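You operate a simulated robot arm through the tools that you are given. There is no shell and no other tool. Be economical: measure what you need, move in short steps, check, and stop when the job is done.

Carry out the task below with a simulated two-armed robot. There is one attempt and no reset: what you move stays moved.

TASK
On the top of the box table, fold the flat green cloth in half, so that it is half as long.

The check looks at the end state, three seconds after you hand in, the way a careful person would. Anything else that was tipped, shoved, dropped, spilled or broken makes it a failure. Flat cloth is picked up by pressing the open fingertips on it (5 to 10 N) and closing them slowly along it; thin cloth reads only 2 to 8 mm in the jaws.

THE ROBOT
Two 7-joint arms with two-finger parallel grippers on one trunk, on a base that drives. Base frame: it is fixed to the floor where the robot stands at the start and does not move with it; the origin is under the middle of the robot, x ahead of it, y to its left, z up. Lengths are in mm, angles in degrees, forces in N, time in s.
The left shoulder is at the start at [70, 163, 1170], the right one opposite. Places, roughly: top of the box table [600, 200, 900]. Payload 3.43 kg a hand.
Tool frame (each hand has its own): the origin (TCP) lies between the finger pads and is the grasp point; the fingertips stand 34 mm ahead of it; z points along the fingers, y is the line along which they close. The gripper opens to 128 mm. The fingers are 24 mm wide and 12 mm thick; the gripper's body (48 by 130 mm) begins 96 mm behind the TCP.
Orientation is that of the tool frame in the base frame, as a unit quaternion [w, x, y, z]. With the fingers straight down and closing along the base's y, the tool's x points along the base's -x, its y along +y and its z along -z.

THE INTERFACE
- The arms move only by the tool step_arm. It takes "left_steps", "right_steps" or both (then of equal length, played together; a hand with none holds still); each is a list of rows, each a list of 7 numbers: the shift along the tool's x, y, z in mm, then the turn, a rotation vector about the tool's x, y, z in degrees, then the finger opening in mm, from 0 to 128. In form: [[dx, dy, dz, ax, ay, az, claw], ...]. A call has 1 to 10 rows; each row is the pose to reach, as a shift and turn from the pose commanded when the call began, along the tool's axes at that moment. A row lasts 0.2 s, in which the tool goes at most 50 mm and 8.6 degrees; a call with a longer step from one row to the next is refused whole, and so is a gripper value outside its range. A pose out of reach is approached as far as the arm can. The call stops where the force on the tool passes 40 N (or 10 N more than at its start, if that is more) or the arm is blocked; 0.2 s more then pass. Each finger travels about 153 mm/s and halts on what it meets, pressing with about 43 N; the grip force reading is that of the motor and also rises with nothing between the fingers. The clock runs only during rows and for 0.2 s after the last one: add rows that repeat a pose to give the fingers time. It gives the time, the measured TCP pose, the force on the tool (base axes), the opening and the grip force at its end, in the units of the frame above (readings bear some noise).
- Cameras (640 x 400 px; columns grow to the right, rows downward): "scene" is now at [131.3, -11.5, 1383.1]; the picture's right is [-0.15, -0.99, 0.00], its down [-0.71, 0.11, -0.70] and it looks along [0.69, -0.11, -0.72] (base axes); focal length 278 px, centre (320, 200). "left" rides on the left gripper at [76, 11, -160] in its tool frame; the picture's right is [-0.15, 0.99, 0.00], its down [-0.88, -0.13, -0.46] and it looks along [-0.45, -0.07, 0.89] (tool axes); focal length 234 px, centre (320, 200). "right" rides on the right gripper at [76, -11, -160] in its tool frame; the picture's right is [0.15, 0.99, 0.00], its down [-0.88, 0.13, -0.46] and it looks along [-0.45, 0.07, 0.89] (tool axes); focal length 234 px, centre (320, 200). There is no depth. A picture from a camera that has moved, and an enlarged one, comes with that camera's place and axes in the base frame and with its lens.
- get_image(camera): a new picture of that camera. It takes no simulated time.
- slide_trunk(by): slides the trunk up (or, below 0, down) by that many mm; the arms and the scene camera ride with it, the base frame stays. It gives what a move gives, with no picture.
- steer(legs): drives the robot by 1 to 6 legs, each [ahead, left, turn to the left] in mm, mm and degrees, along the robot's own axes; the way and the turn of a leg run together, so that a leg with both is an arc; at most 1500 mm and 180 degrees a leg. The arms and the cameras ride along, it lands a little off, and it stops where it bumps. It gives what a move gives.
- turn_head(pan, tilt): turns the head with the scene camera to pan (to the left, within 86 degrees either way) and tilt (down, from -29 to 69), counted from straight ahead of the robot. It gives what a move gives.
- inspect(camera, box): a new picture of the part [left, top, right, bottom] of that camera's present view, enlarged. It takes no simulated time.
- job_done(): hands the job in; it is judged then, once.

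Go step by step. Nothing tells you exact positions but the pictures and the camera data: compare them with the known pose of the tool, close in by small moves and look again before you grip or let go. The budget is 120 turns and 108 pictures, counting those below and the enlarged ones. Unless the task says otherwise, let go and move clear before handing in.

The tools are called after "Emit:" as a command line: name --argument value ..., lists and objects as JSON in quotes. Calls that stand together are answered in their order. step_arm: Moves the arms, as the interface text tells. Its arguments: {"type":"object","properties":{"left_steps":{"type":"array","items":{"type":"array","items":{"type":"number"}}},"right_steps":{"type":"array","items":{"type":"array","items":{"type":"number"}}}},"required":[]} The other tools are called the same way: slide_trunk (by) slides the trunk up or down; steer (legs) drives the base; turn_head (pan, tilt) turns the head that bears the scene camera; get_image (camera) takes a picture; inspect (camera, box) takes an enlarged picture of a part of a camera's view; job_done () hands the job in.

At the start:

```text
t: 0.0
left_tcp_pos: [645.5, 324.2, 1000.2]
left_ee_rot: [0.0, -0.001, 1.0, 0.0]
left_contact_force: [0.4, 0.8, 0.6]
left_finger_gap: 128.1
left_finger_force: 0.0
right_tcp_pos: [539.5, -269.7, 1101.7]
right_ee_rot: [-0.001, 0.0, 1.0, 0.001]
right_contact_force: [-0.5, 0.3, -0.7]
right_finger_gap: 127.9
right_finger_force: 0.1
trunk travel left (down, up): [-650.0, 290.0]
robot x, y, heading: [1.3, -2.3, -0.1]
head pan, tilt: [-8.9, 45.7]
```

scene: 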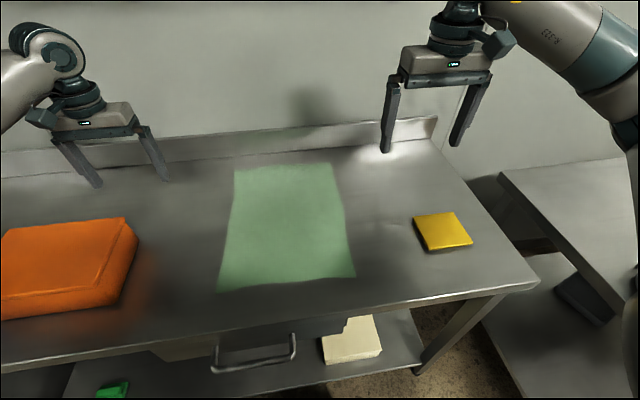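
right: 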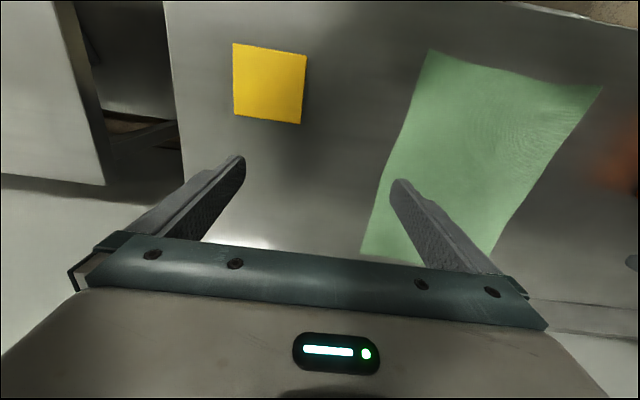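
left: 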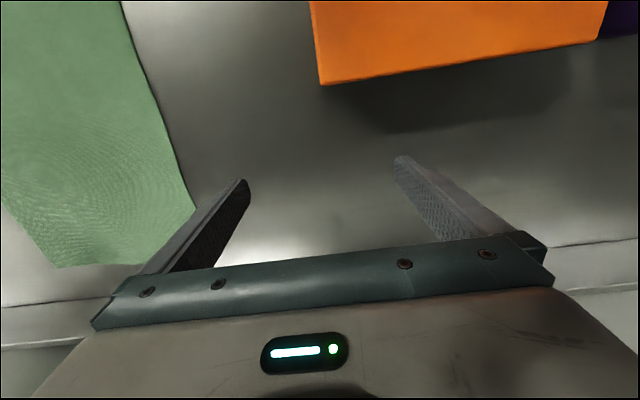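

The cloth appears to span x≈435–850 and y≈-165 to 165 (assuming z=810), with its long side along x. I plan to pinch the two near corners, lift the near edge and lay it over the far edge. First I bring both hands above the near corners.

Emit:
step_arm --left_steps '[[33, -29, 12, 0, 0, 0, 100], [66, -58, 24, 0, 0, 0, 80], [100, -87, 36, 0, 0, 0, 60], [133, -116, 48, 0, 0, 0, 40], [166, -145, 60, 0, 0, 0, 40], [190, -174, 70, 0, 0, 0, 40]]' --right_steps '[[16, 24, 28, 0, 0, 0, 100], [32, 48, 56, 0, 0, 0, 80], [48, 72, 84, 0, 0, 0, 60], [64, 96, 112, 0, 0, 0, 40], [80, 120, 140, 0, 0, 0, 40], [92, 145, 170, 0, 0, 0, 40]]'

Emit:
get_image --camera "scene"

Emit:
get_image --camera "left"

Emit:
get_image --camera "right"

```text
t: 1.4
left_tcp_pos: [454.7, 151.7, 930.0]
left_ee_rot: [-0.002, -0.001, 1.0, 0.0]
left_contact_force: [-1.0, -0.5, -1.0]
left_finger_gap: 39.9
left_finger_force: 0.0
right_tcp_pos: [448.1, -123.6, 931.5]
right_ee_rot: [-0.001, 0.0, 1.0, 0.0]
right_contact_force: [0.2, 0.0, 0.3]
right_finger_gap: 39.9
right_finger_force: 0.1
trunk travel left (down, up): [-650.0, 290.0]
robot x, y, heading: [0.4, 0.1, -0.1]
head pan, tilt: [-8.9, 45.7]
```

```text
104 pictures are left
camera scene: at [132.0, -11.7, 1383.1], right [-0.15, -0.99, 0.0], down [-0.71, 0.11, -0.7], along [0.69, -0.11, -0.72], focal length 278 px, centre (320, 200)
```

scene: 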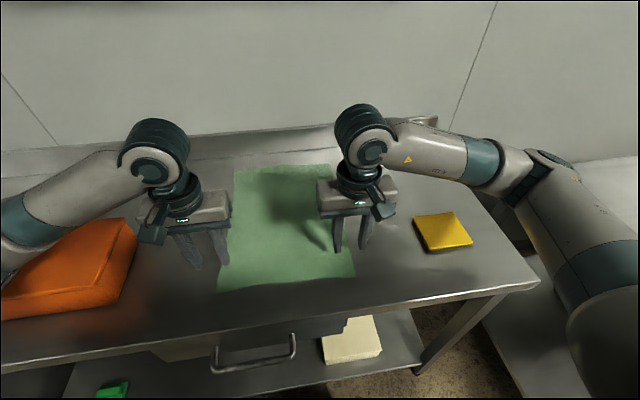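

```text
103 pictures are left
camera left: at [378.2, 162.1, 1089.2], right [0.14, 0.99, 0.0], down [0.88, -0.13, 0.45], along [0.45, -0.07, -0.89], focal length 234 px, centre (320, 200)
```

left: 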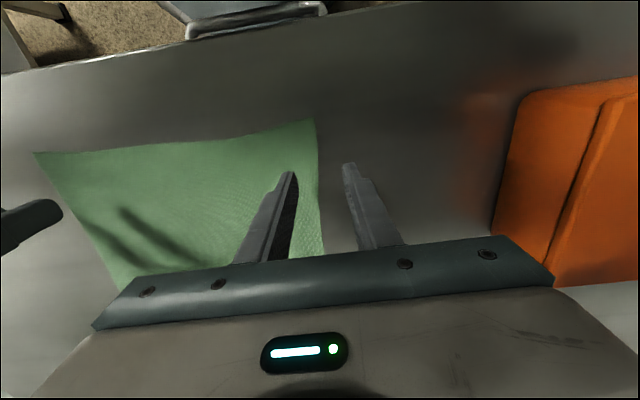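

```text
102 pictures are left
camera right: at [373.0, -135.9, 1092.2], right [-0.15, 0.99, 0.0], down [0.88, 0.13, 0.46], along [0.45, 0.07, -0.89], focal length 234 px, centre (320, 200)
```

right: 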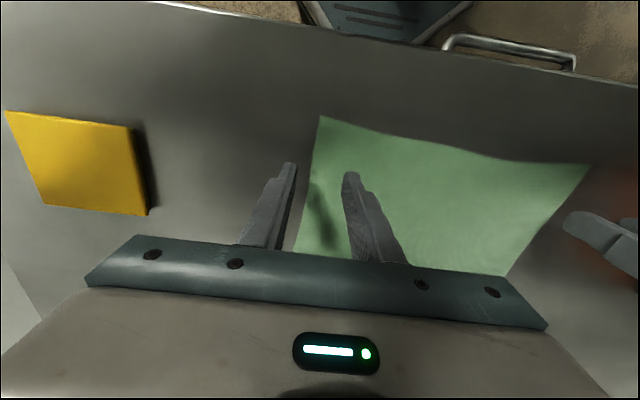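

Triangulating between cameras puts the surface at z≈867 rather than 810, so the cloth spans x≈405 to 778 and y≈-130 to 150. I'll shift over the corners and lower to just above the cloth.

Emit:
step_arm --left_steps '[[30, -32, 0, 0, 0, 0, 36], [30, -32, 15, 0, 0, 0, 36]]' --right_steps '[[28, 22, 0, 0, 0, 0, 36], [28, 22, 16, 0, 0, 0, 36]]'

Emit:
get_image --camera "left"

Emit:
get_image --camera "right"

Emit:
get_image --camera "scene"

```text
t: 2.0
left_tcp_pos: [425.0, 119.2, 914.3]
left_ee_rot: [-0.001, -0.001, 1.0, -0.001]
left_contact_force: [-0.6, 0.1, -0.3]
left_finger_gap: 36.0
left_finger_force: 0.0
right_tcp_pos: [418.9, -101.5, 916.8]
right_ee_rot: [0.0, 0.0, 1.0, 0.0]
right_contact_force: [0.1, -0.6, 0.6]
right_finger_gap: 35.9
right_finger_force: 0.1
trunk travel left (down, up): [-650.0, 290.0]
robot x, y, heading: [0.3, -1.3, -0.1]
head pan, tilt: [-8.9, 45.7]
```

```text
101 pictures are left
camera left: at [348.2, 129.8, 1074.1], right [0.14, 0.99, 0.0], down [0.88, -0.13, 0.46], along [0.45, -0.07, -0.89], focal length 234 px, centre (320, 200)
```

left: 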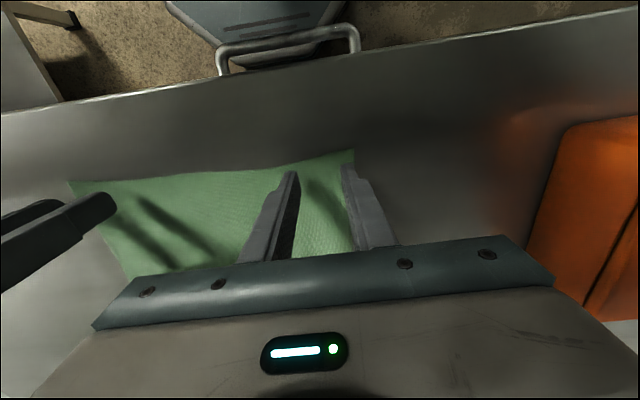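

```text
100 pictures are left
camera right: at [344.0, -113.8, 1076.5], right [-0.15, 0.99, 0.0], down [0.88, 0.13, 0.46], along [0.45, 0.07, -0.89], focal length 234 px, centre (320, 200)
```

right: 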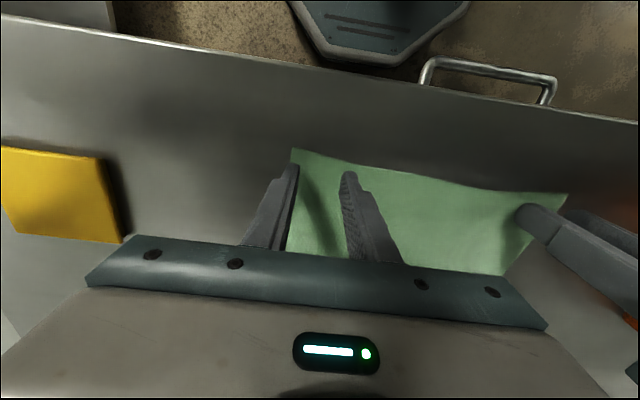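

```text
99 pictures are left
camera scene: at [131.8, -11.0, 1383.1], right [-0.15, -0.99, 0.0], down [-0.71, 0.11, -0.7], along [0.69, -0.11, -0.72], focal length 278 px, centre (320, 200)
```

scene: 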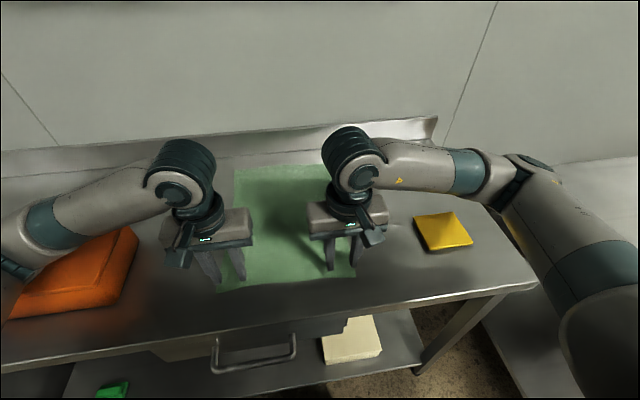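

The corners are confirmed at about (407,151) and (402,-130), and the fingers sit over them. Lowering in small steps to find contact.

Emit:
step_arm --left_steps '[[0, -2, 4, 0, 0, 0, 36], [0, -2, 8, 0, 0, 0, 36], [0, -2, 10, 0, 0, 0, 36]]' --right_steps '[[0, 5, 4, 0, 0, 0, 36], [0, 5, 8, 0, 0, 0, 36], [0, 5, 12, 0, 0, 0, 36]]'

```text
t: 2.8
left_tcp_pos: [424.1, 115.8, 906.1]
left_ee_rot: [0.001, 0.0, 1.0, 0.0]
left_contact_force: [-0.1, 0.3, -0.2]
left_finger_gap: 35.9
left_finger_force: 0.1
right_tcp_pos: [419.6, -97.1, 904.2]
right_ee_rot: [0.0, -0.001, 1.0, 0.0]
right_contact_force: [0.0, -0.1, -0.8]
right_finger_gap: 35.7
right_finger_force: 0.1
trunk travel left (down, up): [-650.0, 290.0]
robot x, y, heading: [-0.4, 0.1, 0.0]
head pan, tilt: [-8.9, 45.7]
```

Emit:
step_arm --left_steps '[[0, 0, 2, 0, 0, 0, 36], [0, 0, 4, 0, 0, 0, 36]]' --right_steps '[[0, 0, 1, 0, 0, 0, 36], [0, 0, 2, 0, 0, 0, 36]]'

```text
t: 3.4
left_tcp_pos: [425.4, 116.3, 900.1]
left_ee_rot: [0.0, -0.001, 1.0, 0.0]
left_contact_force: [-0.1, 0.2, 0.0]
left_finger_gap: 36.1
left_finger_force: 0.2
right_tcp_pos: [420.2, -97.5, 901.4]
right_ee_rot: [-0.001, 0.001, 1.0, 0.0]
right_contact_force: [-0.5, -1.0, 0.3]
right_finger_gap: 36.3
right_finger_force: 0.0
trunk travel left (down, up): [-650.0, 290.0]
robot x, y, heading: [3.3, -2.3, -0.1]
head pan, tilt: [-8.9, 45.7]
```

No contact yet at TCP z≈900, so I keep lowering by small amounts.

Emit:
step_arm --left_steps '[[0, 0, 1, 0, 0, 0, 36], [0, 0, 2, 0, 0, 0, 36]]' --right_steps '[[0, 0, 1.5, 0, 0, 0, 36], [0, 0, 3, 0, 0, 0, 36]]'

```text
t: 4.0
left_tcp_pos: [424.5, 116.8, 899.1]
left_ee_rot: [0.0, 0.0, 1.0, 0.0]
left_contact_force: [0.1, -0.5, 0.0]
left_finger_gap: 36.0
left_finger_force: 0.0
right_tcp_pos: [419.3, -96.6, 899.5]
right_ee_rot: [-0.001, 0.0, 1.0, 0.0]
right_contact_force: [0.1, -0.3, -0.2]
right_finger_gap: 36.0
right_finger_force: 0.1
trunk travel left (down, up): [-650.0, 290.0]
robot x, y, heading: [-0.1, -0.7, -0.3]
head pan, tilt: [-8.9, 45.7]
```

Emit:
step_arm --left_steps '[[0, 0, 2, 0, 0, 0, 36], [0, 0, 4, 0, 0, 0, 36]]' --right_steps '[[0, 0, 2, 0, 0, 0, 36], [0, 0, 4, 0, 0, 0, 36]]'

Emit:
inspect --camera "left" --box '[200, 120, 440, 270]'

```text
t: 4.6
left_tcp_pos: [424.7, 115.7, 896.7]
left_ee_rot: [0.0, -0.001, 1.0, -0.001]
left_contact_force: [0.2, 0.2, -0.3]
left_finger_gap: 36.1
left_finger_force: 0.0
right_tcp_pos: [419.3, -97.3, 895.0]
right_ee_rot: [-0.001, 0.0, 1.0, 0.0]
right_contact_force: [-0.1, 0.0, 3.4]
right_finger_gap: 36.1
right_finger_force: 0.0
trunk travel left (down, up): [-650.0, 290.0]
robot x, y, heading: [-1.3, -5.7, 0.1]
head pan, tilt: [-8.9, 45.7]
```

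```text
2.67 times, centred on (320, 195) of left
camera zoom: at [347.6, 127.6, 1055.3], right [0.15, 0.99, 0.0], down [0.88, -0.13, 0.46], along [0.45, -0.07, -0.89], focal length 624 px, centre (320, 213)
```

zoom: 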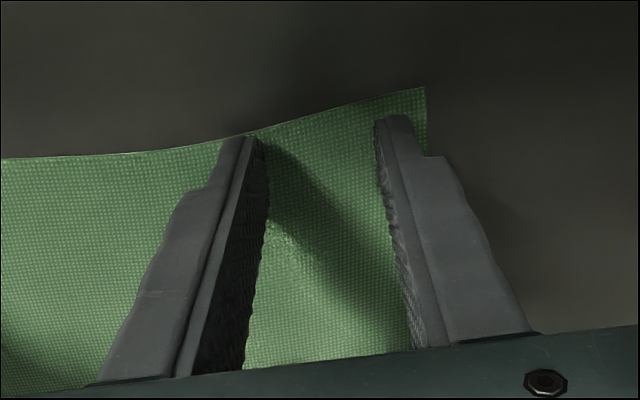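

The right hand is just touching (3.4 N at z≈895) and the left is nearly there. The left's inner finger is close to the curved near edge, so I check the right hand too.

Emit:
inspect --camera "right" --box '[200, 120, 440, 270]'

Emit:
step_arm --left_steps '[[-8, 0, 0, 0, 0, 0, 36], [-8, 0, 1.5, 0, 0, 0, 36], [-8, 0, 2.5, 0, 0, 0, 36]]'

```text
2.67 times, centred on (320, 195) of right
camera zoom: at [344.3, -109.3, 1056.0], right [-0.15, 0.99, 0.0], down [0.88, 0.13, 0.46], along [0.45, 0.07, -0.89], focal length 624 px, centre (320, 213)
```

zoom: 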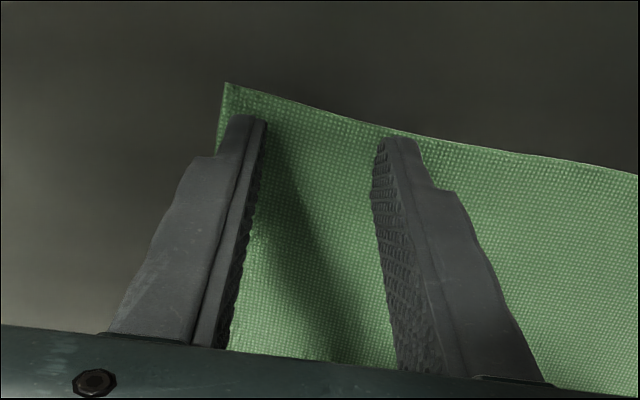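

```text
t: 5.4
left_tcp_pos: [432.5, 115.8, 895.9]
left_ee_rot: [0.002, -0.001, 1.0, 0.0]
left_contact_force: [0.9, 3.0, 24.9]
left_finger_gap: 36.0
left_finger_force: 0.0
right_tcp_pos: [419.0, -97.3, 897.0]
right_ee_rot: [0.0, 0.0, 1.0, 0.0]
right_contact_force: [-0.6, -0.1, 0.5]
right_finger_gap: 36.0
right_finger_force: 0.0
trunk travel left (down, up): [-650.0, 290.0]
robot x, y, heading: [3.4, -2.3, -0.1]
head pan, tilt: [-8.9, 45.7]
```

The left now presses too hard (25 N). I ease it up and move the right a little deeper onto the cloth with a light press.

Emit:
step_arm --left_steps '[[0, 0, -1, 0, 0, 0, 36], [0, 0, -1.5, 0, 0, 0, 36], [0, 0, -1.5, 0, 0, 0, 36]]' --right_steps '[[-5, 0, -1, 0, 0, 0, 36], [-5, 0, 0, 0, 0, 0, 36], [-5, 0, 0.8, 0, 0, 0, 36]]'

```text
t: 6.2
left_tcp_pos: [432.2, 116.8, 895.7]
left_ee_rot: [0.001, -0.001, 1.0, 0.0]
left_contact_force: [4.1, 2.6, 19.5]
left_finger_gap: 36.2
left_finger_force: 0.1
right_tcp_pos: [424.8, -95.9, 895.7]
right_ee_rot: [0.001, 0.0, 1.0, 0.0]
right_contact_force: [-1.9, -0.1, 6.9]
right_finger_gap: 36.0
right_finger_force: 0.1
trunk travel left (down, up): [-650.0, 290.0]
robot x, y, heading: [0.9, 0.6, 0.1]
head pan, tilt: [-8.9, 45.7]
```

Emit:
step_arm --left_steps '[[0, 0, -1.5, 0, 0, 0, 36], [0, 0, -2.5, 0, 0, 0, 36]]' --right_steps '[[0, 0, 0, 0, 0, 0, 36], [0, 0, 0, 0, 0, 0, 36]]'

```text
t: 6.8
left_tcp_pos: [431.5, 117.1, 896.6]
left_ee_rot: [-0.001, -0.001, 1.0, 0.0]
left_contact_force: [-1.2, 0.3, -0.1]
left_finger_gap: 35.9
left_finger_force: 0.0
right_tcp_pos: [424.5, -97.6, 895.1]
right_ee_rot: [0.001, -0.001, 1.0, 0.0]
right_contact_force: [-2.2, -1.8, 16.3]
right_finger_gap: 35.9
right_finger_force: 0.1
trunk travel left (down, up): [-650.0, 290.0]
robot x, y, heading: [0.9, -3.1, 0.0]
head pan, tilt: [-8.9, 45.7]
```

Emit:
step_arm --left_steps '[[0, 0, 0.8, 0, 0, 0, 36], [0, 0, 1.3, 0, 0, 0, 36], [0, 0, 1.3, 0, 0, 0, 36]]' --right_steps '[[0, 0, -0.4, 0, 0, 0, 36], [0, 0, -0.7, 0, 0, 0, 36], [0, 0, -0.7, 0, 0, 0, 36]]'

```text
t: 7.6
left_tcp_pos: [431.8, 115.3, 895.1]
left_ee_rot: [0.0, -0.001, 1.0, 0.0]
left_contact_force: [-0.5, -1.0, 0.0]
left_finger_gap: 35.9
left_finger_force: 0.0
right_tcp_pos: [424.3, -96.2, 895.8]
right_ee_rot: [0.0, 0.0, 1.0, 0.0]
right_contact_force: [-2.8, -1.1, 10.6]
right_finger_gap: 36.0
right_finger_force: 0.0
trunk travel left (down, up): [-650.0, 290.0]
robot x, y, heading: [0.3, 0.4, -0.1]
head pan, tilt: [-8.9, 45.7]
```

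Emit:
step_arm --left_steps '[[0, 0, 0.6, 0, 0, 0, 36], [0, 0, 1.1, 0, 0, 0, 36], [0, 0, 1.1, 0, 0, 0, 36]]'

```text
t: 8.4
left_tcp_pos: [431.8, 116.2, 895.4]
left_ee_rot: [0.001, -0.001, 1.0, 0.0]
left_contact_force: [-1.4, 0.3, 8.6]
left_finger_gap: 36.2
left_finger_force: 0.0
right_tcp_pos: [423.4, -97.6, 896.0]
right_ee_rot: [0.001, 0.0, 1.0, 0.0]
right_contact_force: [-1.2, 0.6, 3.0]
right_finger_gap: 35.9
right_finger_force: 0.0
trunk travel left (down, up): [-650.0, 290.0]
robot x, y, heading: [-2.7, -3.7, 0.1]
head pan, tilt: [-8.9, 45.7]
```

Both hands press gently on the cloth. Closing slowly now.

Emit:
step_arm --left_steps '[[0, 0, 0, 0, 0, 0, 32], [0, 0, 0, 0, 0, 0, 28], [0, 0, 0, 0, 0, 0, 24], [0, 0, 0, 0, 0, 0, 20], [0, 0, 0, 0, 0, 0, 16], [0, 0, 0, 0, 0, 0, 12], [0, 0, 0, 0, 0, 0, 8], [0, 0, 0, 0, 0, 0, 4], [0, 0, 0, 0, 0, 0, 0], [0, 0, 0, 0, 0, 0, 0]]' --right_steps '[[0, 0, 0.3, 0, 0, 0, 32], [0, 0, 0.3, 0, 0, 0, 28], [0, 0, 0.3, 0, 0, 0, 24], [0, 0, 0.3, 0, 0, 0, 20], [0, 0, 0.3, 0, 0, 0, 16], [0, 0, 0.3, 0, 0, 0, 12], [0, 0, 0.3, 0, 0, 0, 8], [0, 0, 0.3, 0, 0, 0, 4], [0, 0, 0.3, 0, 0, 0, 0], [0, 0, 0.3, 0, 0, 0, 0]]'

Emit:
inspect --camera "left" --box '[200, 120, 440, 270]'

Emit:
inspect --camera "right" --box '[200, 120, 440, 270]'

```text
t: 10.6
left_tcp_pos: [432.5, 115.9, 895.5]
left_ee_rot: [0.0, 0.0, 1.0, -0.001]
left_contact_force: [-0.9, -12.3, 13.4]
left_finger_gap: 2.1
left_finger_force: 37.3
right_tcp_pos: [423.8, -95.9, 895.9]
right_ee_rot: [0.001, 0.0, 1.0, 0.001]
right_contact_force: [0.9, 12.7, 5.6]
right_finger_gap: 2.0
right_finger_force: 36.6
trunk travel left (down, up): [-650.0, 290.0]
robot x, y, heading: [-1.5, -1.1, -0.1]
head pan, tilt: [-8.9, 45.7]
```

```text
2.67 times, centred on (320, 195) of left
camera zoom: at [354.7, 127.1, 1054.6], right [0.15, 0.99, 0.0], down [0.88, -0.13, 0.46], along [0.45, -0.07, -0.89], focal length 624 px, centre (320, 213)
```

zoom: 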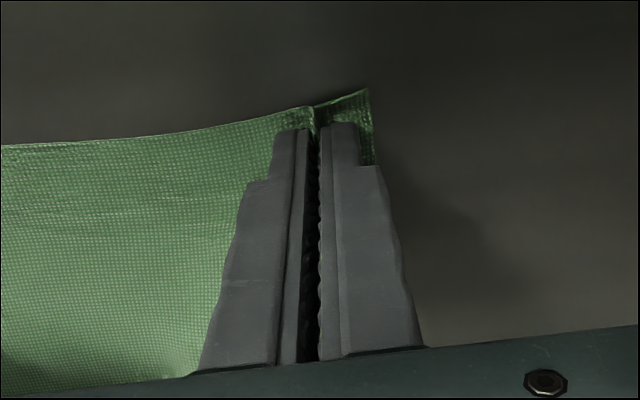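

```text
2.67 times, centred on (320, 195) of right
camera zoom: at [348.8, -109.0, 1055.8], right [-0.15, 0.99, 0.0], down [0.88, 0.13, 0.46], along [0.45, 0.07, -0.89], focal length 624 px, centre (320, 213)
```

zoom: 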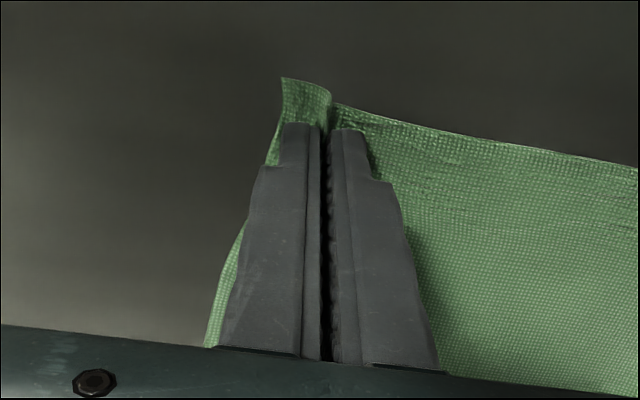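

The cloth is pinched in both hands (2 mm gaps). I lift a little along the fold arc and check the hold.

Emit:
step_arm --left_steps '[[0, -3, -20, 0, 0, 0, 0], [-6, -4, -40, 0, 0, 0, 0], [-14, -5, -60, 0, 0, 0, 0], [-24, -5, -78, 0, 0, 0, 0]]' --right_steps '[[0, 3, -20, 0, 0, 0, 0], [-6, 3, -40, 0, 0, 0, 0], [-14, 2, -60, 0, 0, 0, 0], [-24, 2, -78, 0, 0, 0, 0]]'

Emit:
get_image --camera "scene"

Emit:
get_image --camera "left"

Emit:
get_image --camera "right"

```text
t: 11.6
left_tcp_pos: [456.1, 111.3, 972.2]
left_ee_rot: [0.0, -0.001, 1.0, 0.0]
left_contact_force: [-0.4, -1.8, -0.5]
left_finger_gap: 2.2
left_finger_force: 37.3
right_tcp_pos: [448.0, -94.7, 972.7]
right_ee_rot: [0.001, 0.0, 1.0, 0.001]
right_contact_force: [0.2, 2.5, 0.2]
right_finger_gap: 1.8
right_finger_force: 36.7
trunk travel left (down, up): [-650.0, 290.0]
robot x, y, heading: [0.1, -1.3, 0.0]
head pan, tilt: [-8.9, 45.7]
```

```text
94 pictures are left
camera scene: at [131.1, -11.5, 1383.0], right [-0.15, -0.99, 0.0], down [-0.71, 0.11, -0.7], along [0.69, -0.11, -0.72], focal length 278 px, centre (320, 200)
```

scene: 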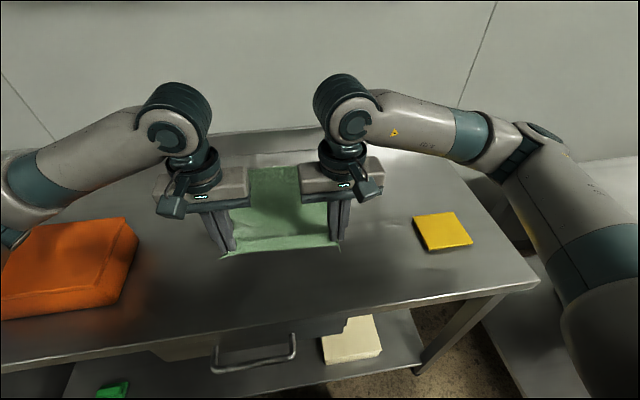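

```text
93 pictures are left
camera left: at [378.9, 122.8, 1131.8], right [0.14, 0.99, 0.0], down [0.88, -0.13, 0.46], along [0.45, -0.07, -0.89], focal length 234 px, centre (320, 200)
```

left: 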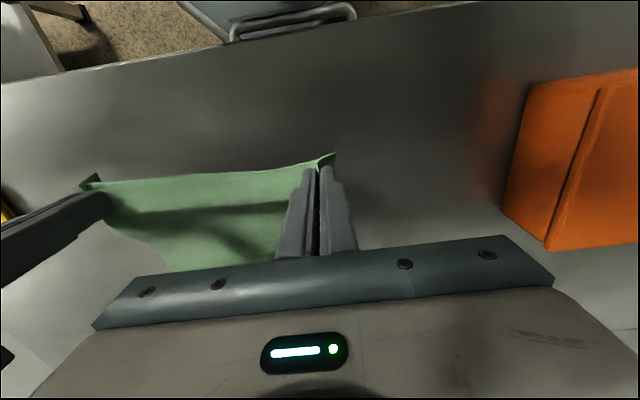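

```text
92 pictures are left
camera right: at [373.7, -107.1, 1133.6], right [-0.15, 0.99, 0.0], down [0.88, 0.13, 0.46], along [0.45, 0.07, -0.89], focal length 234 px, centre (320, 200)
```

right: 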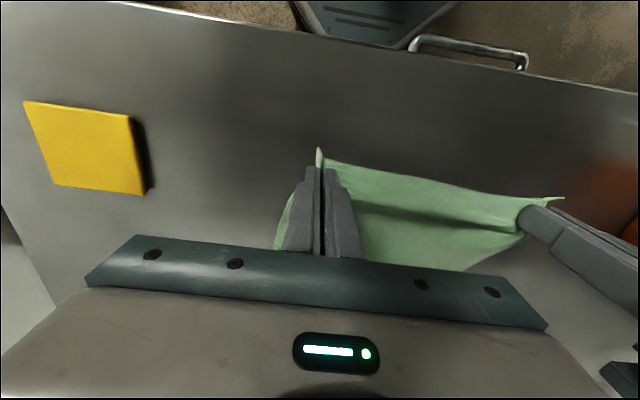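

The pinch holds and the cloth lifts cleanly. Continuing the arc to the top.

Emit:
step_arm --left_steps '[[-22, -1, -34, 0, 0, 0, 0], [-56, -3, -60, 0, 0, 0, 0], [-98, -5, -78, 0, 0, 0, 0], [-140, -7, -83, 0, 0, 0, 0]]' --right_steps '[[-22, -2, -34, 0, 0, 0, 0], [-56, -4, -60, 0, 0, 0, 0], [-98, -6, -78, 0, 0, 0, 0], [-140, -8, -83, 0, 0, 0, 0]]'

Emit:
get_image --camera "scene"

Emit:
get_image --camera "left"

```text
t: 12.6
left_tcp_pos: [597.0, 103.8, 1054.2]
left_ee_rot: [-0.001, 0.0, 1.0, -0.001]
left_contact_force: [0.9, -3.9, 1.1]
left_finger_gap: 2.4
left_finger_force: 37.0
right_tcp_pos: [589.3, -104.0, 1056.5]
right_ee_rot: [-0.001, 0.0, 1.0, 0.001]
right_contact_force: [-0.4, 5.5, 0.5]
right_finger_gap: 1.9
right_finger_force: 36.6
trunk travel left (down, up): [-650.0, 290.0]
robot x, y, heading: [-0.3, 0.4, 0.0]
head pan, tilt: [-8.9, 45.7]
```

```text
91 pictures are left
camera scene: at [133.2, -11.7, 1382.8], right [-0.15, -0.99, 0.0], down [-0.71, 0.11, -0.7], along [0.69, -0.11, -0.72], focal length 278 px, centre (320, 200)
```

scene: 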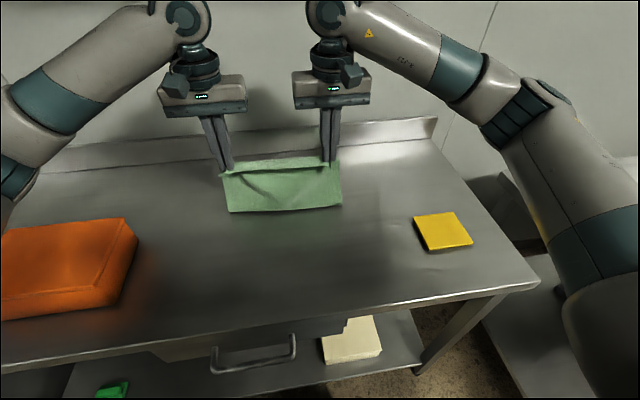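

```text
90 pictures are left
camera left: at [520.2, 116.1, 1213.8], right [0.15, 0.99, 0.0], down [0.88, -0.13, 0.45], along [0.45, -0.07, -0.89], focal length 234 px, centre (320, 200)
```

left: 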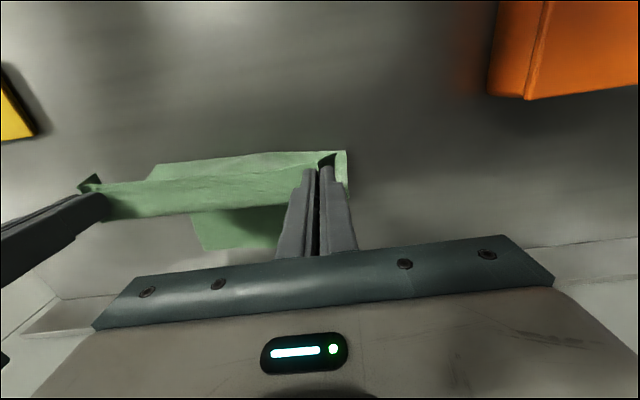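

At the top of the arc with the edge hanging evenly. I continue over toward the far edge with a slight tilt, and stop above the table to look.

Emit:
step_arm --left_steps '[[-44, -1, 4, 0, 4, 0, 0], [-86, -2, 20, 0, 8, 0, 0], [-123, -4, 47, 0, 12, 0, 0], [-152, -5, 83, 0, 16, 0, 0], [-172, -7, 122, 0, 20, 0, 0]]' --right_steps '[[-44, -1, 4, 0, 4, 0, 0], [-86, -3, 20, 0, 8, 0, 0], [-123, -5, 47, 0, 12, 0, 0], [-152, -6, 83, 0, 16, 0, 0], [-172, -8, 122, 0, 20, 0, 0]]'

Emit:
get_image --camera "scene"

Emit:
get_image --camera "left"

Emit:
get_image --camera "right"

```text
t: 13.8
left_tcp_pos: [748.4, 101.5, 945.1]
left_ee_rot: [-0.164, 0.005, 0.986, -0.002]
left_contact_force: [0.3, -10.1, 0.0]
left_finger_gap: 2.3
left_finger_force: 37.2
left hand out of reach, approached as far as the arm can: row 5
right_tcp_pos: [746.7, -110.7, 945.2]
right_ee_rot: [-0.173, -0.005, 0.985, 0.0]
right_contact_force: [-0.4, 11.3, -0.5]
right_finger_gap: 1.6
right_finger_force: 36.6
right hand out of reach, approached as far as the arm can: row 5
trunk travel left (down, up): [-650.0, 290.0]
robot x, y, heading: [-0.5, -1.2, 0.0]
head pan, tilt: [-8.9, 45.7]
```

```text
89 pictures are left
camera scene: at [131.4, -8.0, 1383.2], right [-0.16, -0.99, 0.0], down [-0.71, 0.11, -0.7], along [0.69, -0.11, -0.72], focal length 278 px, centre (320, 200)
```

scene: 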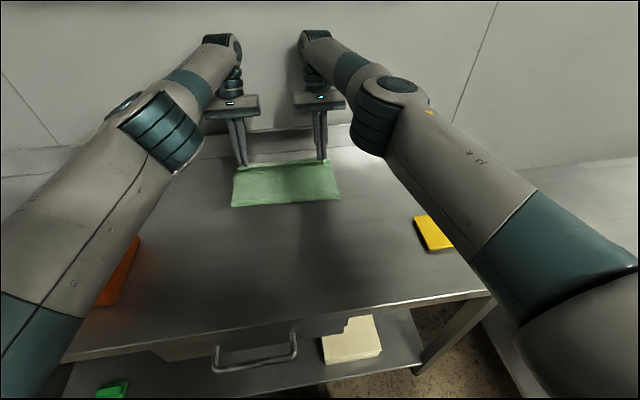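

```text
88 pictures are left
camera left: at [727.7, 113.7, 1120.1], right [0.15, 0.99, -0.05], down [0.98, -0.14, 0.15], along [0.14, -0.07, -0.99], focal length 234 px, centre (320, 200)
```

left: 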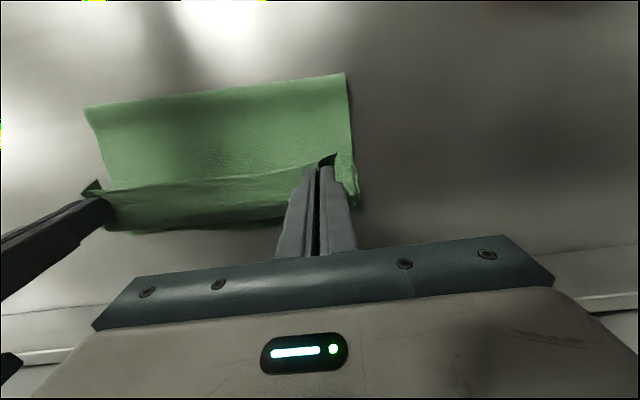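

```text
87 pictures are left
camera right: at [731.0, -122.9, 1122.1], right [-0.15, 0.99, 0.05], down [0.98, 0.14, 0.13], along [0.12, 0.07, -0.99], focal length 234 px, centre (320, 200)
```

right: 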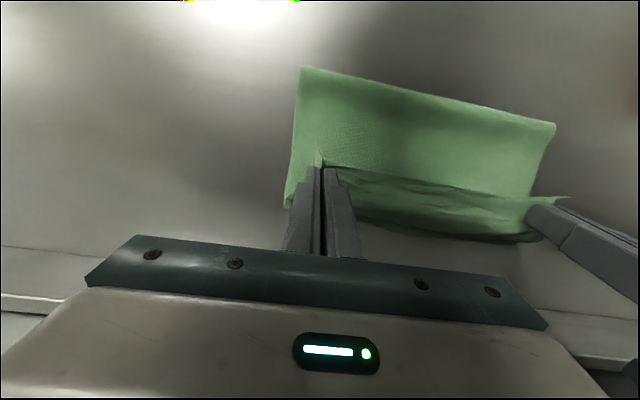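

Reach limit was met at x≈748. The hem is turned back toward me at the grips, as expected. I zoom in to see where the lower layer's far edge lies.

Emit:
inspect --camera "left" --box '[70, 60, 390, 260]'

Emit:
inspect --camera "scene" --box '[200, 110, 360, 210]'

```text
2.00 times, centred on (230, 160) of left
camera zoom: at [727.7, 113.7, 1120.1], right [0.15, 0.99, -0.05], down [0.98, -0.14, 0.15], along [0.14, -0.07, -0.99], focal length 468 px, centre (500, 280)
```

zoom: 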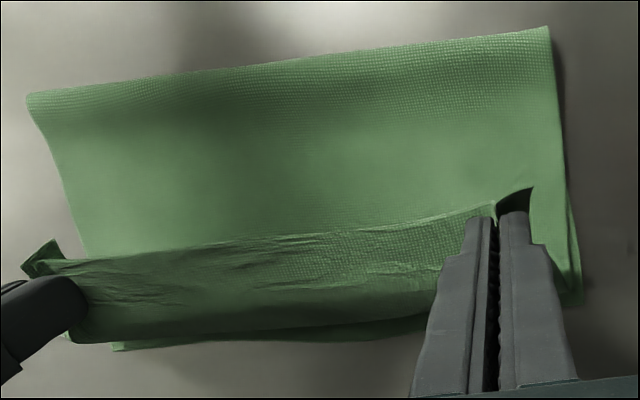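

```text
4.00 times, centred on (280, 160) of scene
camera zoom: at [131.4, -8.0, 1383.2], right [-0.16, -0.99, 0.0], down [-0.71, 0.11, -0.7], along [0.69, -0.11, -0.72], focal length 1110 px, centre (480, 360)
```

zoom: 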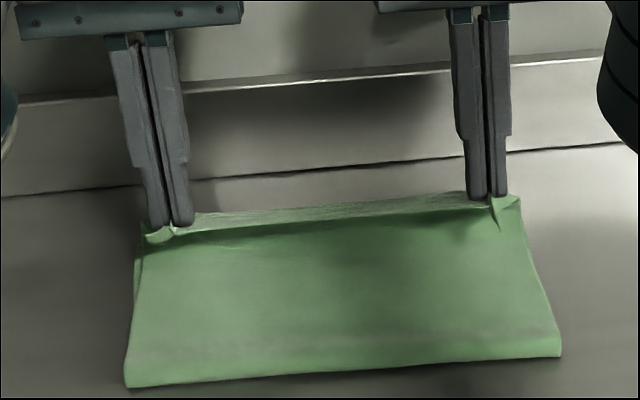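

The lower layer is still in place (far corners about (782,137) and (772,-134)). I reduce the tilt and lower the held edge most of the way.

Emit:
step_arm --left_steps '[[-3, 0, 6, 0, -5, 0, 0], [-6, 0, 13, 0, -10, 0, 0]]' --right_steps '[[-3, 0, 6, 0, -5, 0, 0], [-6, 0, 13, 0, -10, 0, 0]]'

```text
t: 14.4
left_tcp_pos: [771.5, 99.8, 933.5]
left_ee_rot: [-0.111, 0.0, 0.994, -0.001]
left_contact_force: [-2.7, -19.6, -0.1]
left_finger_gap: 2.3
left_finger_force: 37.2
left hand out of reach, approached as far as the arm can: row 1, 2
right_tcp_pos: [748.5, -113.3, 930.8]
right_ee_rot: [-0.087, -0.001, 0.996, -0.001]
right_contact_force: [1.2, 20.9, 1.0]
right_finger_gap: 1.9
right_finger_force: 36.5
trunk travel left (down, up): [-650.0, 290.0]
robot x, y, heading: [0.9, -1.2, -0.2]
head pan, tilt: [-8.9, 45.7]
```

Emit:
step_arm --left_steps '[[8, -2, 7, 0, 0, 0, 0], [15, -4, 14, 0, 0, 0, 0]]' --right_steps '[[1, 2, 4, 0, 0, 0, 0], [1, 5, 8, 0, 0, 0, 0]]'

Emit:
inspect --camera "left" --box '[70, 60, 390, 260]'

Emit:
inspect --camera "scene" --box '[200, 110, 360, 210]'

```text
t: 15.0
left_tcp_pos: [781.6, 95.2, 931.5]
left_ee_rot: [-0.087, -0.001, 0.996, 0.0]
left_contact_force: [-1.3, -8.8, -1.5]
left_finger_gap: 2.2
left_finger_force: 36.0
left hand out of reach, approached as far as the arm can: row 1, 2
right_tcp_pos: [746.8, -113.2, 921.1]
right_ee_rot: [-0.088, 0.001, 0.996, 0.0]
right_contact_force: [0.3, 9.2, 1.7]
right_finger_gap: 1.9
right_finger_force: 36.7
trunk travel left (down, up): [-650.0, 290.0]
robot x, y, heading: [1.9, -0.4, -0.0]
head pan, tilt: [-8.9, 45.7]
```

```text
2.00 times, centred on (230, 160) of left
camera zoom: at [733.4, 105.4, 1100.6], right [0.14, 0.99, -0.02], down [0.95, -0.13, 0.29], along [0.29, -0.06, -0.96], focal length 468 px, centre (500, 280)
```

zoom: 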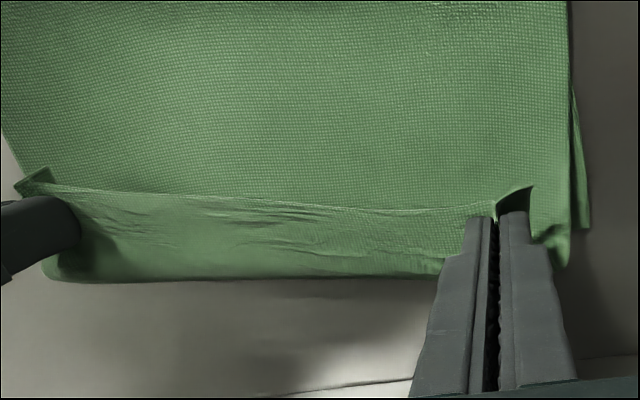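

```text
4.00 times, centred on (280, 160) of scene
camera zoom: at [131.7, -10.9, 1383.1], right [-0.15, -0.99, 0.0], down [-0.71, 0.11, -0.7], along [0.69, -0.11, -0.72], focal length 1110 px, centre (480, 360)
```

zoom: 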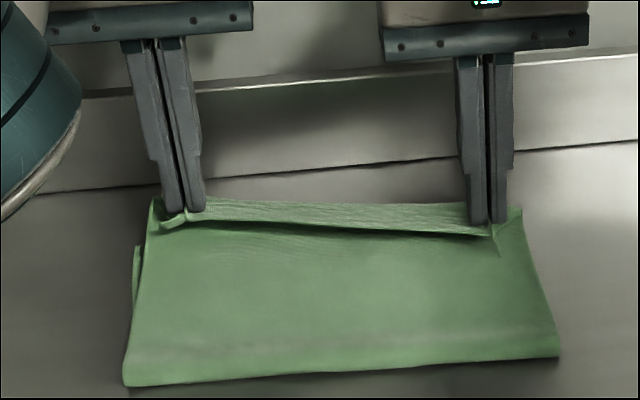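

The left hand drifted to x≈782 because of its reach limit. I bring it back and level its tilt.

Emit:
step_arm --left_steps '[[15, 0, 0, 0, -5, 0, 0], [30, 0, 0, 0, -10, 0, 0], [30, 0, 0, 0, -10, 0, 0]]'

```text
t: 15.8
left_tcp_pos: [818.1, 74.5, 940.1]
left_ee_rot: [-0.001, -0.001, 1.0, 0.001]
left_contact_force: [-0.5, -1.4, -0.2]
left_finger_gap: 2.0
left_finger_force: 37.7
left hand out of reach, approached as far as the arm can: row 1, 2, 3
right_tcp_pos: [746.8, -111.5, 922.1]
right_ee_rot: [-0.087, 0.001, 0.996, -0.001]
right_contact_force: [1.7, 2.1, -0.2]
right_finger_gap: 2.4
right_finger_force: 36.7
trunk travel left (down, up): [-650.0, 290.0]
robot x, y, heading: [1.2, -4.4, 0.0]
head pan, tilt: [-8.9, 45.7]
```

The left moved the wrong way, to x=818, so its solver is stuck at a limit. I raise it and draw it back towards me.

Emit:
step_arm --left_steps '[[20, 3, -20, 0, 0, 0, 0], [40, 6, -40, 0, 0, 0, 0]]'

Emit:
get_image --camera "scene"

```text
t: 16.4
left_tcp_pos: [816.6, 72.0, 972.0]
left_ee_rot: [-0.002, 0.0, 1.0, 0.0]
left_contact_force: [-1.7, -3.0, -0.2]
left_finger_gap: 2.3
left_finger_force: 37.7
left hand out of reach, approached as far as the arm can: row 1, 2
right_tcp_pos: [747.9, -112.0, 922.1]
right_ee_rot: [-0.087, 0.0, 0.996, -0.001]
right_contact_force: [1.2, 3.4, 1.1]
right_finger_gap: 1.6
right_finger_force: 36.8
trunk travel left (down, up): [-650.0, 290.0]
robot x, y, heading: [1.0, -3.5, -0.1]
head pan, tilt: [-8.9, 45.7]
```

```text
82 pictures are left
camera scene: at [131.5, -11.4, 1383.0], right [-0.15, -0.99, 0.0], down [-0.71, 0.11, -0.7], along [0.69, -0.11, -0.72], focal length 278 px, centre (320, 200)
```

scene: 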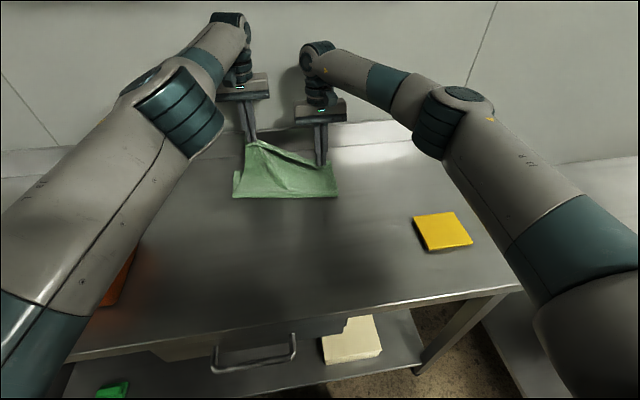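

Emit:
step_arm --left_steps '[[35, 5, -20, 0, 0, 0, 0], [70, 10, -30, 0, 0, 0, 0], [100, 15, -40, 0, 0, 0, 0]]'

Emit:
get_image --camera "scene"

```text
t: 17.2
left_tcp_pos: [811.3, 66.1, 1012.3]
left_ee_rot: [-0.001, -0.001, 1.0, -0.001]
left_contact_force: [-6.4, -13.1, -6.9]
left_finger_gap: 2.2
left_finger_force: 36.7
left hand out of reach, approached as far as the arm can: row 1, 2, 3
right_tcp_pos: [746.7, -110.9, 922.2]
right_ee_rot: [-0.086, -0.001, 0.996, 0.0]
right_contact_force: [6.1, 14.3, 7.5]
right_finger_gap: 1.8
right_finger_force: 37.0
trunk travel left (down, up): [-650.0, 290.0]
robot x, y, heading: [-2.3, 0.5, -0.1]
head pan, tilt: [-8.9, 45.7]
```

```text
81 pictures are left
camera scene: at [131.8, -11.5, 1383.0], right [-0.15, -0.99, 0.0], down [-0.71, 0.11, -0.7], along [0.69, -0.11, -0.72], focal length 278 px, centre (320, 200)
```

scene: 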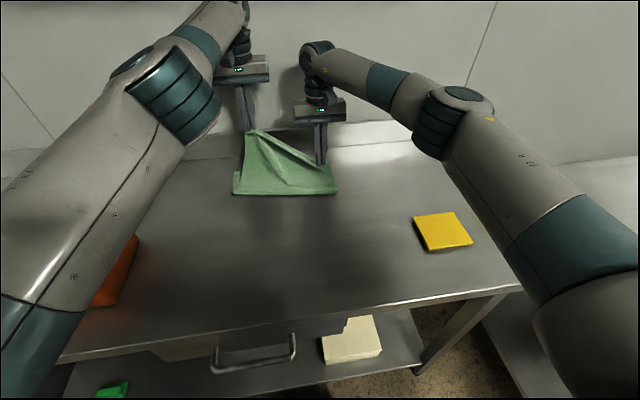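

The left arm looks fully straight and the solver can't pull it back from there. I'll push the target outward first, which should only make it follow, and then come back in, to see if it leaves the singular pose.

Emit:
step_arm --left_steps '[[-48, -3, 0, 0, 0, 0, 0], [-96, -6, 0, 0, 0, 0, 0], [-144, -9, 0, 0, 0, 0, 0], [-192, -12, 0, 0, 0, 0, 0], [-235, -15, 0, 0, 0, 0, 0], [-235, -15, 0, 0, 0, 0, 0], [-215, -15, 0, 0, 0, 0, 0], [-190, -15, 0, 0, 0, 0, 0], [-165, -15, 0, 0, 0, 0, 0], [-140, -15, 0, 0, 0, 0, 0]]'

```text
t: 18.1
left_tcp_pos: [816.6, 76.5, 1005.2]
left_ee_rot: [-0.003, 0.007, 1.0, -0.006]
left_contact_force: [-6.1, -14.4, -6.8]
left_finger_gap: 2.4
left_finger_force: 37.5
left hand out of reach, approached as far as the arm can: row 1, 2, 3, 4
right_tcp_pos: [747.3, -105.9, 924.0]
right_ee_rot: [-0.083, -0.003, 0.997, 0.006]
right_contact_force: [8.3, 13.9, 6.2]
right_finger_gap: 1.6
right_finger_force: 36.6
trunk travel left (down, up): [-650.0, 290.0]
robot x, y, heading: [-0.1, 1.1, 0.2]
head pan, tilt: [-8.9, 45.7]
stopped in row 4 (left hand): the force on the tool passed its limit (the readings are from after the stop); the commanded pose is now the measured one
```

The commanded pose is now reset to the measured one. A small step back will show whether it responds.

Emit:
step_arm --left_steps '[[10, 0, 8, 0, 0, 0, 0], [20, 0, 16, 0, 0, 0, 0]]'

```text
t: 18.7
left_tcp_pos: [816.4, 75.6, 992.4]
left_ee_rot: [-0.003, 0.003, 1.0, -0.004]
left_contact_force: [-4.3, -9.1, -3.1]
left_finger_gap: 2.2
left_finger_force: 37.1
left hand out of reach, approached as far as the arm can: row 1, 2
right_tcp_pos: [747.3, -109.7, 921.8]
right_ee_rot: [-0.085, -0.003, 0.996, 0.003]
right_contact_force: [4.7, 10.0, 3.6]
right_finger_gap: 1.8
right_finger_force: 36.5
trunk travel left (down, up): [-650.0, 290.0]
robot x, y, heading: [2.3, -2.9, 0.2]
head pan, tilt: [-8.9, 45.7]
```

Emit:
step_arm --left_steps '[[20, -12, 0, 0, 0, 0, 0], [30, -24, 0, 0, 0, 0, 0], [30, -36, 0, 0, 0, 0, 0]]'

Emit:
get_image --camera "scene"

```text
t: 19.5
left_tcp_pos: [806.4, 32.5, 994.6]
left_ee_rot: [-0.002, 0.004, 1.0, -0.003]
left_contact_force: [-0.4, -0.1, 0.1]
left_finger_gap: 2.0
left_finger_force: 36.6
left hand out of reach, approached as far as the arm can: row 1, 2, 3
right_tcp_pos: [746.6, -109.9, 922.7]
right_ee_rot: [-0.085, -0.001, 0.996, 0.003]
right_contact_force: [0.1, 0.7, -0.4]
right_finger_gap: 1.8
right_finger_force: 36.5
trunk travel left (down, up): [-650.0, 290.0]
robot x, y, heading: [-0.2, -2.2, -0.2]
head pan, tilt: [-8.9, 45.7]
```

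```text
80 pictures are left
camera scene: at [131.2, -12.4, 1383.1], right [-0.15, -0.99, 0.0], down [-0.71, 0.11, -0.7], along [0.69, -0.11, -0.72], focal length 278 px, centre (320, 200)
```

scene: 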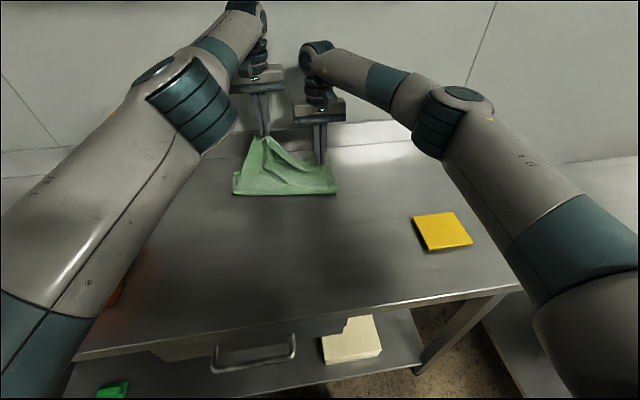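

Emit:
step_arm --left_steps '[[0, 30, 0, 0, 0, 0, 0], [0, 60, 0, 0, 0, 0, 0], [0, 60, 25, 0, 0, 0, 0]]'

```text
t: 20.3
left_tcp_pos: [820.8, 87.2, 968.7]
left_ee_rot: [-0.005, 0.005, 1.0, -0.007]
left_contact_force: [-8.0, -18.3, -4.6]
left_finger_gap: 2.3
left_finger_force: 37.8
left hand out of reach, approached as far as the arm can: row 1, 2, 3
right_tcp_pos: [748.1, -106.6, 923.3]
right_ee_rot: [-0.085, -0.002, 0.996, 0.004]
right_contact_force: [8.7, 18.4, 4.9]
right_finger_gap: 2.4
right_finger_force: 36.7
trunk travel left (down, up): [-650.0, 290.0]
robot x, y, heading: [-0.5, -0.5, 0.1]
head pan, tilt: [-8.9, 45.7]
```

The left arm still moves only on its full-reach sphere, but tilt works as its in/out control (tilt 20° earlier gave x≈748). I use tilt to bring the left edge back over the target.

Emit:
step_arm --left_steps '[[4, 0, 0, 0, 6, 0, 0], [8, 0, 4, 0, 12, 0, 0], [14, -2, 8, 0, 18, 0, 0], [16, -3, 14, 0, 22, 0, 0]]'

Emit:
get_image --camera "scene"

Emit:
get_image --camera "left"

```text
t: 21.3
left_tcp_pos: [748.2, 114.8, 960.4]
left_ee_rot: [-0.175, 0.012, 0.984, -0.011]
left_contact_force: [0.3, -18.4, -3.8]
left_finger_gap: 2.4
left_finger_force: 36.9
left hand out of reach, approached as far as the arm can: row 1, 2, 3, 4
right_tcp_pos: [745.4, -98.6, 924.7]
right_ee_rot: [-0.085, -0.008, 0.996, 0.01]
right_contact_force: [-0.8, 19.0, 3.6]
right_finger_gap: 1.9
right_finger_force: 36.3
trunk travel left (down, up): [-650.0, 290.0]
robot x, y, heading: [-0.7, -0.3, -0.2]
head pan, tilt: [-8.9, 45.7]
stopped in row 4 (left hand): the force on the tool passed its limit (the readings are from after the stop); the commanded pose is now the measured one
```

```text
79 pictures are left
camera scene: at [132.0, -9.7, 1383.1], right [-0.15, -0.99, 0.0], down [-0.71, 0.11, -0.7], along [0.69, -0.11, -0.72], focal length 278 px, centre (320, 200)
```

scene: 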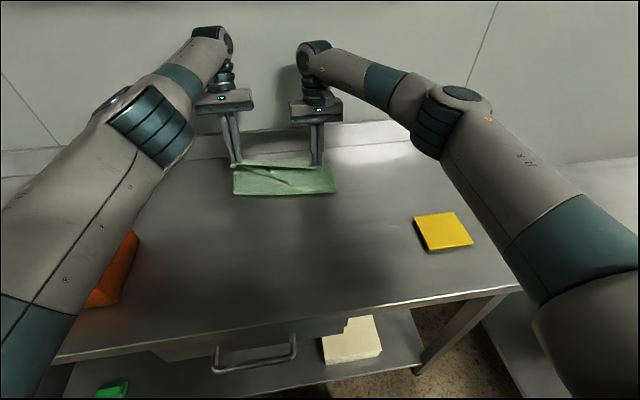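

```text
78 pictures are left
camera left: at [730.4, 130.7, 1135.2], right [0.16, 0.98, -0.07], down [0.98, -0.15, 0.13], along [0.12, -0.09, -0.99], focal length 234 px, centre (320, 200)
```

left: 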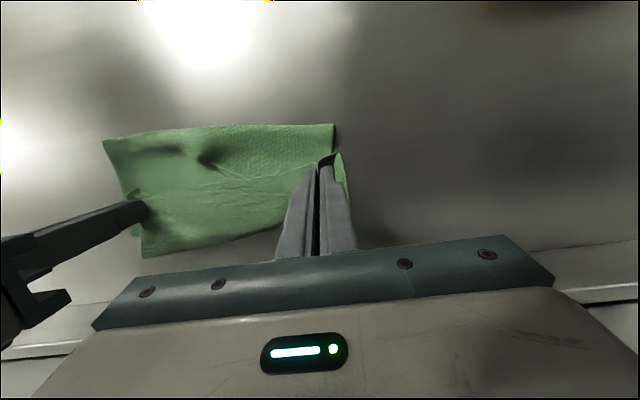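

Pulling the left hand forward dragged the lower layer; its fold is now at x≈680. I relax the left hand, lower it, let go there, and then free the arm's pose.

Emit:
step_arm --left_steps '[[-4, -5, 11, 0, 0, 0, 0], [-8, -10, 22, 0, 0, 0, 0], [-12, -14, 34, 0, 0, 0, 0]]'

Emit:
inspect --camera "left" --box '[70, 60, 390, 260]'

```text
t: 22.1
left_tcp_pos: [745.0, 104.1, 925.1]
left_ee_rot: [-0.175, 0.009, 0.985, -0.006]
left_contact_force: [0.0, -4.7, 0.5]
left_finger_gap: 2.1
left_finger_force: 37.2
right_tcp_pos: [745.9, -105.9, 922.6]
right_ee_rot: [-0.085, -0.003, 0.996, 0.008]
right_contact_force: [-0.9, 4.2, 0.5]
right_finger_gap: 1.9
right_finger_force: 36.8
trunk travel left (down, up): [-650.0, 290.0]
robot x, y, heading: [1.4, 0.0, 0.1]
head pan, tilt: [-8.9, 45.7]
```

```text
2.00 times, centred on (230, 160) of left
camera zoom: at [727.7, 118.2, 1100.8], right [0.15, 0.99, -0.07], down [0.98, -0.14, 0.13], along [0.12, -0.08, -0.99], focal length 468 px, centre (500, 280)
```

zoom: 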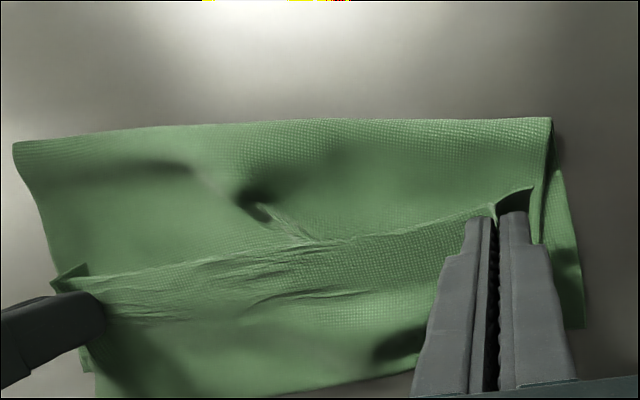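

The left hand reported no reach problem this time, so it may be free again. The top layer is rumpled, so I'll carry the held edge back to the near side, flatten the cloth and redo the fold. First a small back-and-up move with both hands.

Emit:
step_arm --left_steps '[[10, 0, -15, 0, -3, 0, 0], [18, 0, -35, 0, -6, 0, 0], [28, 0, -55, 0, -10, 0, 0]]' --right_steps '[[10, 0, -15, 0, 0, 0, 0], [20, 0, -35, 0, 0, 0, 0], [30, 0, -55, 0, 0, 0, 0]]'

```text
t: 22.9
left_tcp_pos: [769.1, 98.2, 962.5]
left_ee_rot: [-0.115, 0.009, 0.993, -0.007]
left_contact_force: [-1.4, -3.3, 0.1]
left_finger_gap: 2.4
left_finger_force: 37.1
left hand out of reach, approached as far as the arm can: row 1, 2, 3
right_tcp_pos: [725.3, -104.5, 986.2]
right_ee_rot: [-0.085, -0.005, 0.996, 0.009]
right_contact_force: [0.7, 1.4, 1.1]
right_finger_gap: 1.7
right_finger_force: 36.9
trunk travel left (down, up): [-650.0, 290.0]
robot x, y, heading: [-3.6, -0.8, -0.1]
head pan, tilt: [-8.9, 45.7]
```

Left is stuck again. I release the left corner so I can free the arm without pulling on the cloth.

Emit:
step_arm --left_steps '[[0, 0, 0, 0, 0, 0, 20], [0, 0, 0, 0, 0, 0, 40], [0, 0, -30, 0, 0, 0, 40], [0, 0, -70, 0, 0, 0, 40]]'

Emit:
get_image --camera "scene"

```text
t: 23.9
left_tcp_pos: [767.5, 107.2, 1020.8]
left_ee_rot: [-0.115, 0.008, 0.993, -0.008]
left_contact_force: [-0.2, -0.4, -0.3]
left_finger_gap: 39.9
left_finger_force: 0.1
left hand out of reach, approached as far as the arm can: row 3, 4
right_tcp_pos: [725.6, -105.3, 983.8]
right_ee_rot: [-0.085, -0.005, 0.996, 0.008]
right_contact_force: [0.2, 0.1, 0.4]
right_finger_gap: 1.9
right_finger_force: 36.8
trunk travel left (down, up): [-650.0, 290.0]
robot x, y, heading: [2.3, -1.4, -0.1]
head pan, tilt: [-8.9, 45.7]
```

```text
76 pictures are left
camera scene: at [130.1, -12.1, 1383.2], right [-0.15, -0.99, 0.0], down [-0.71, 0.11, -0.7], along [0.69, -0.11, -0.72], focal length 278 px, centre (320, 200)
```

scene: 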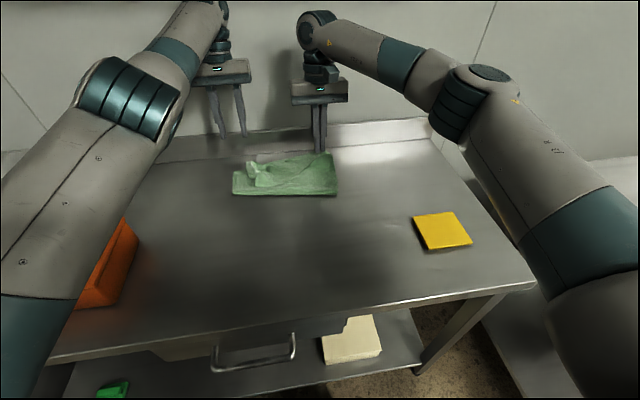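

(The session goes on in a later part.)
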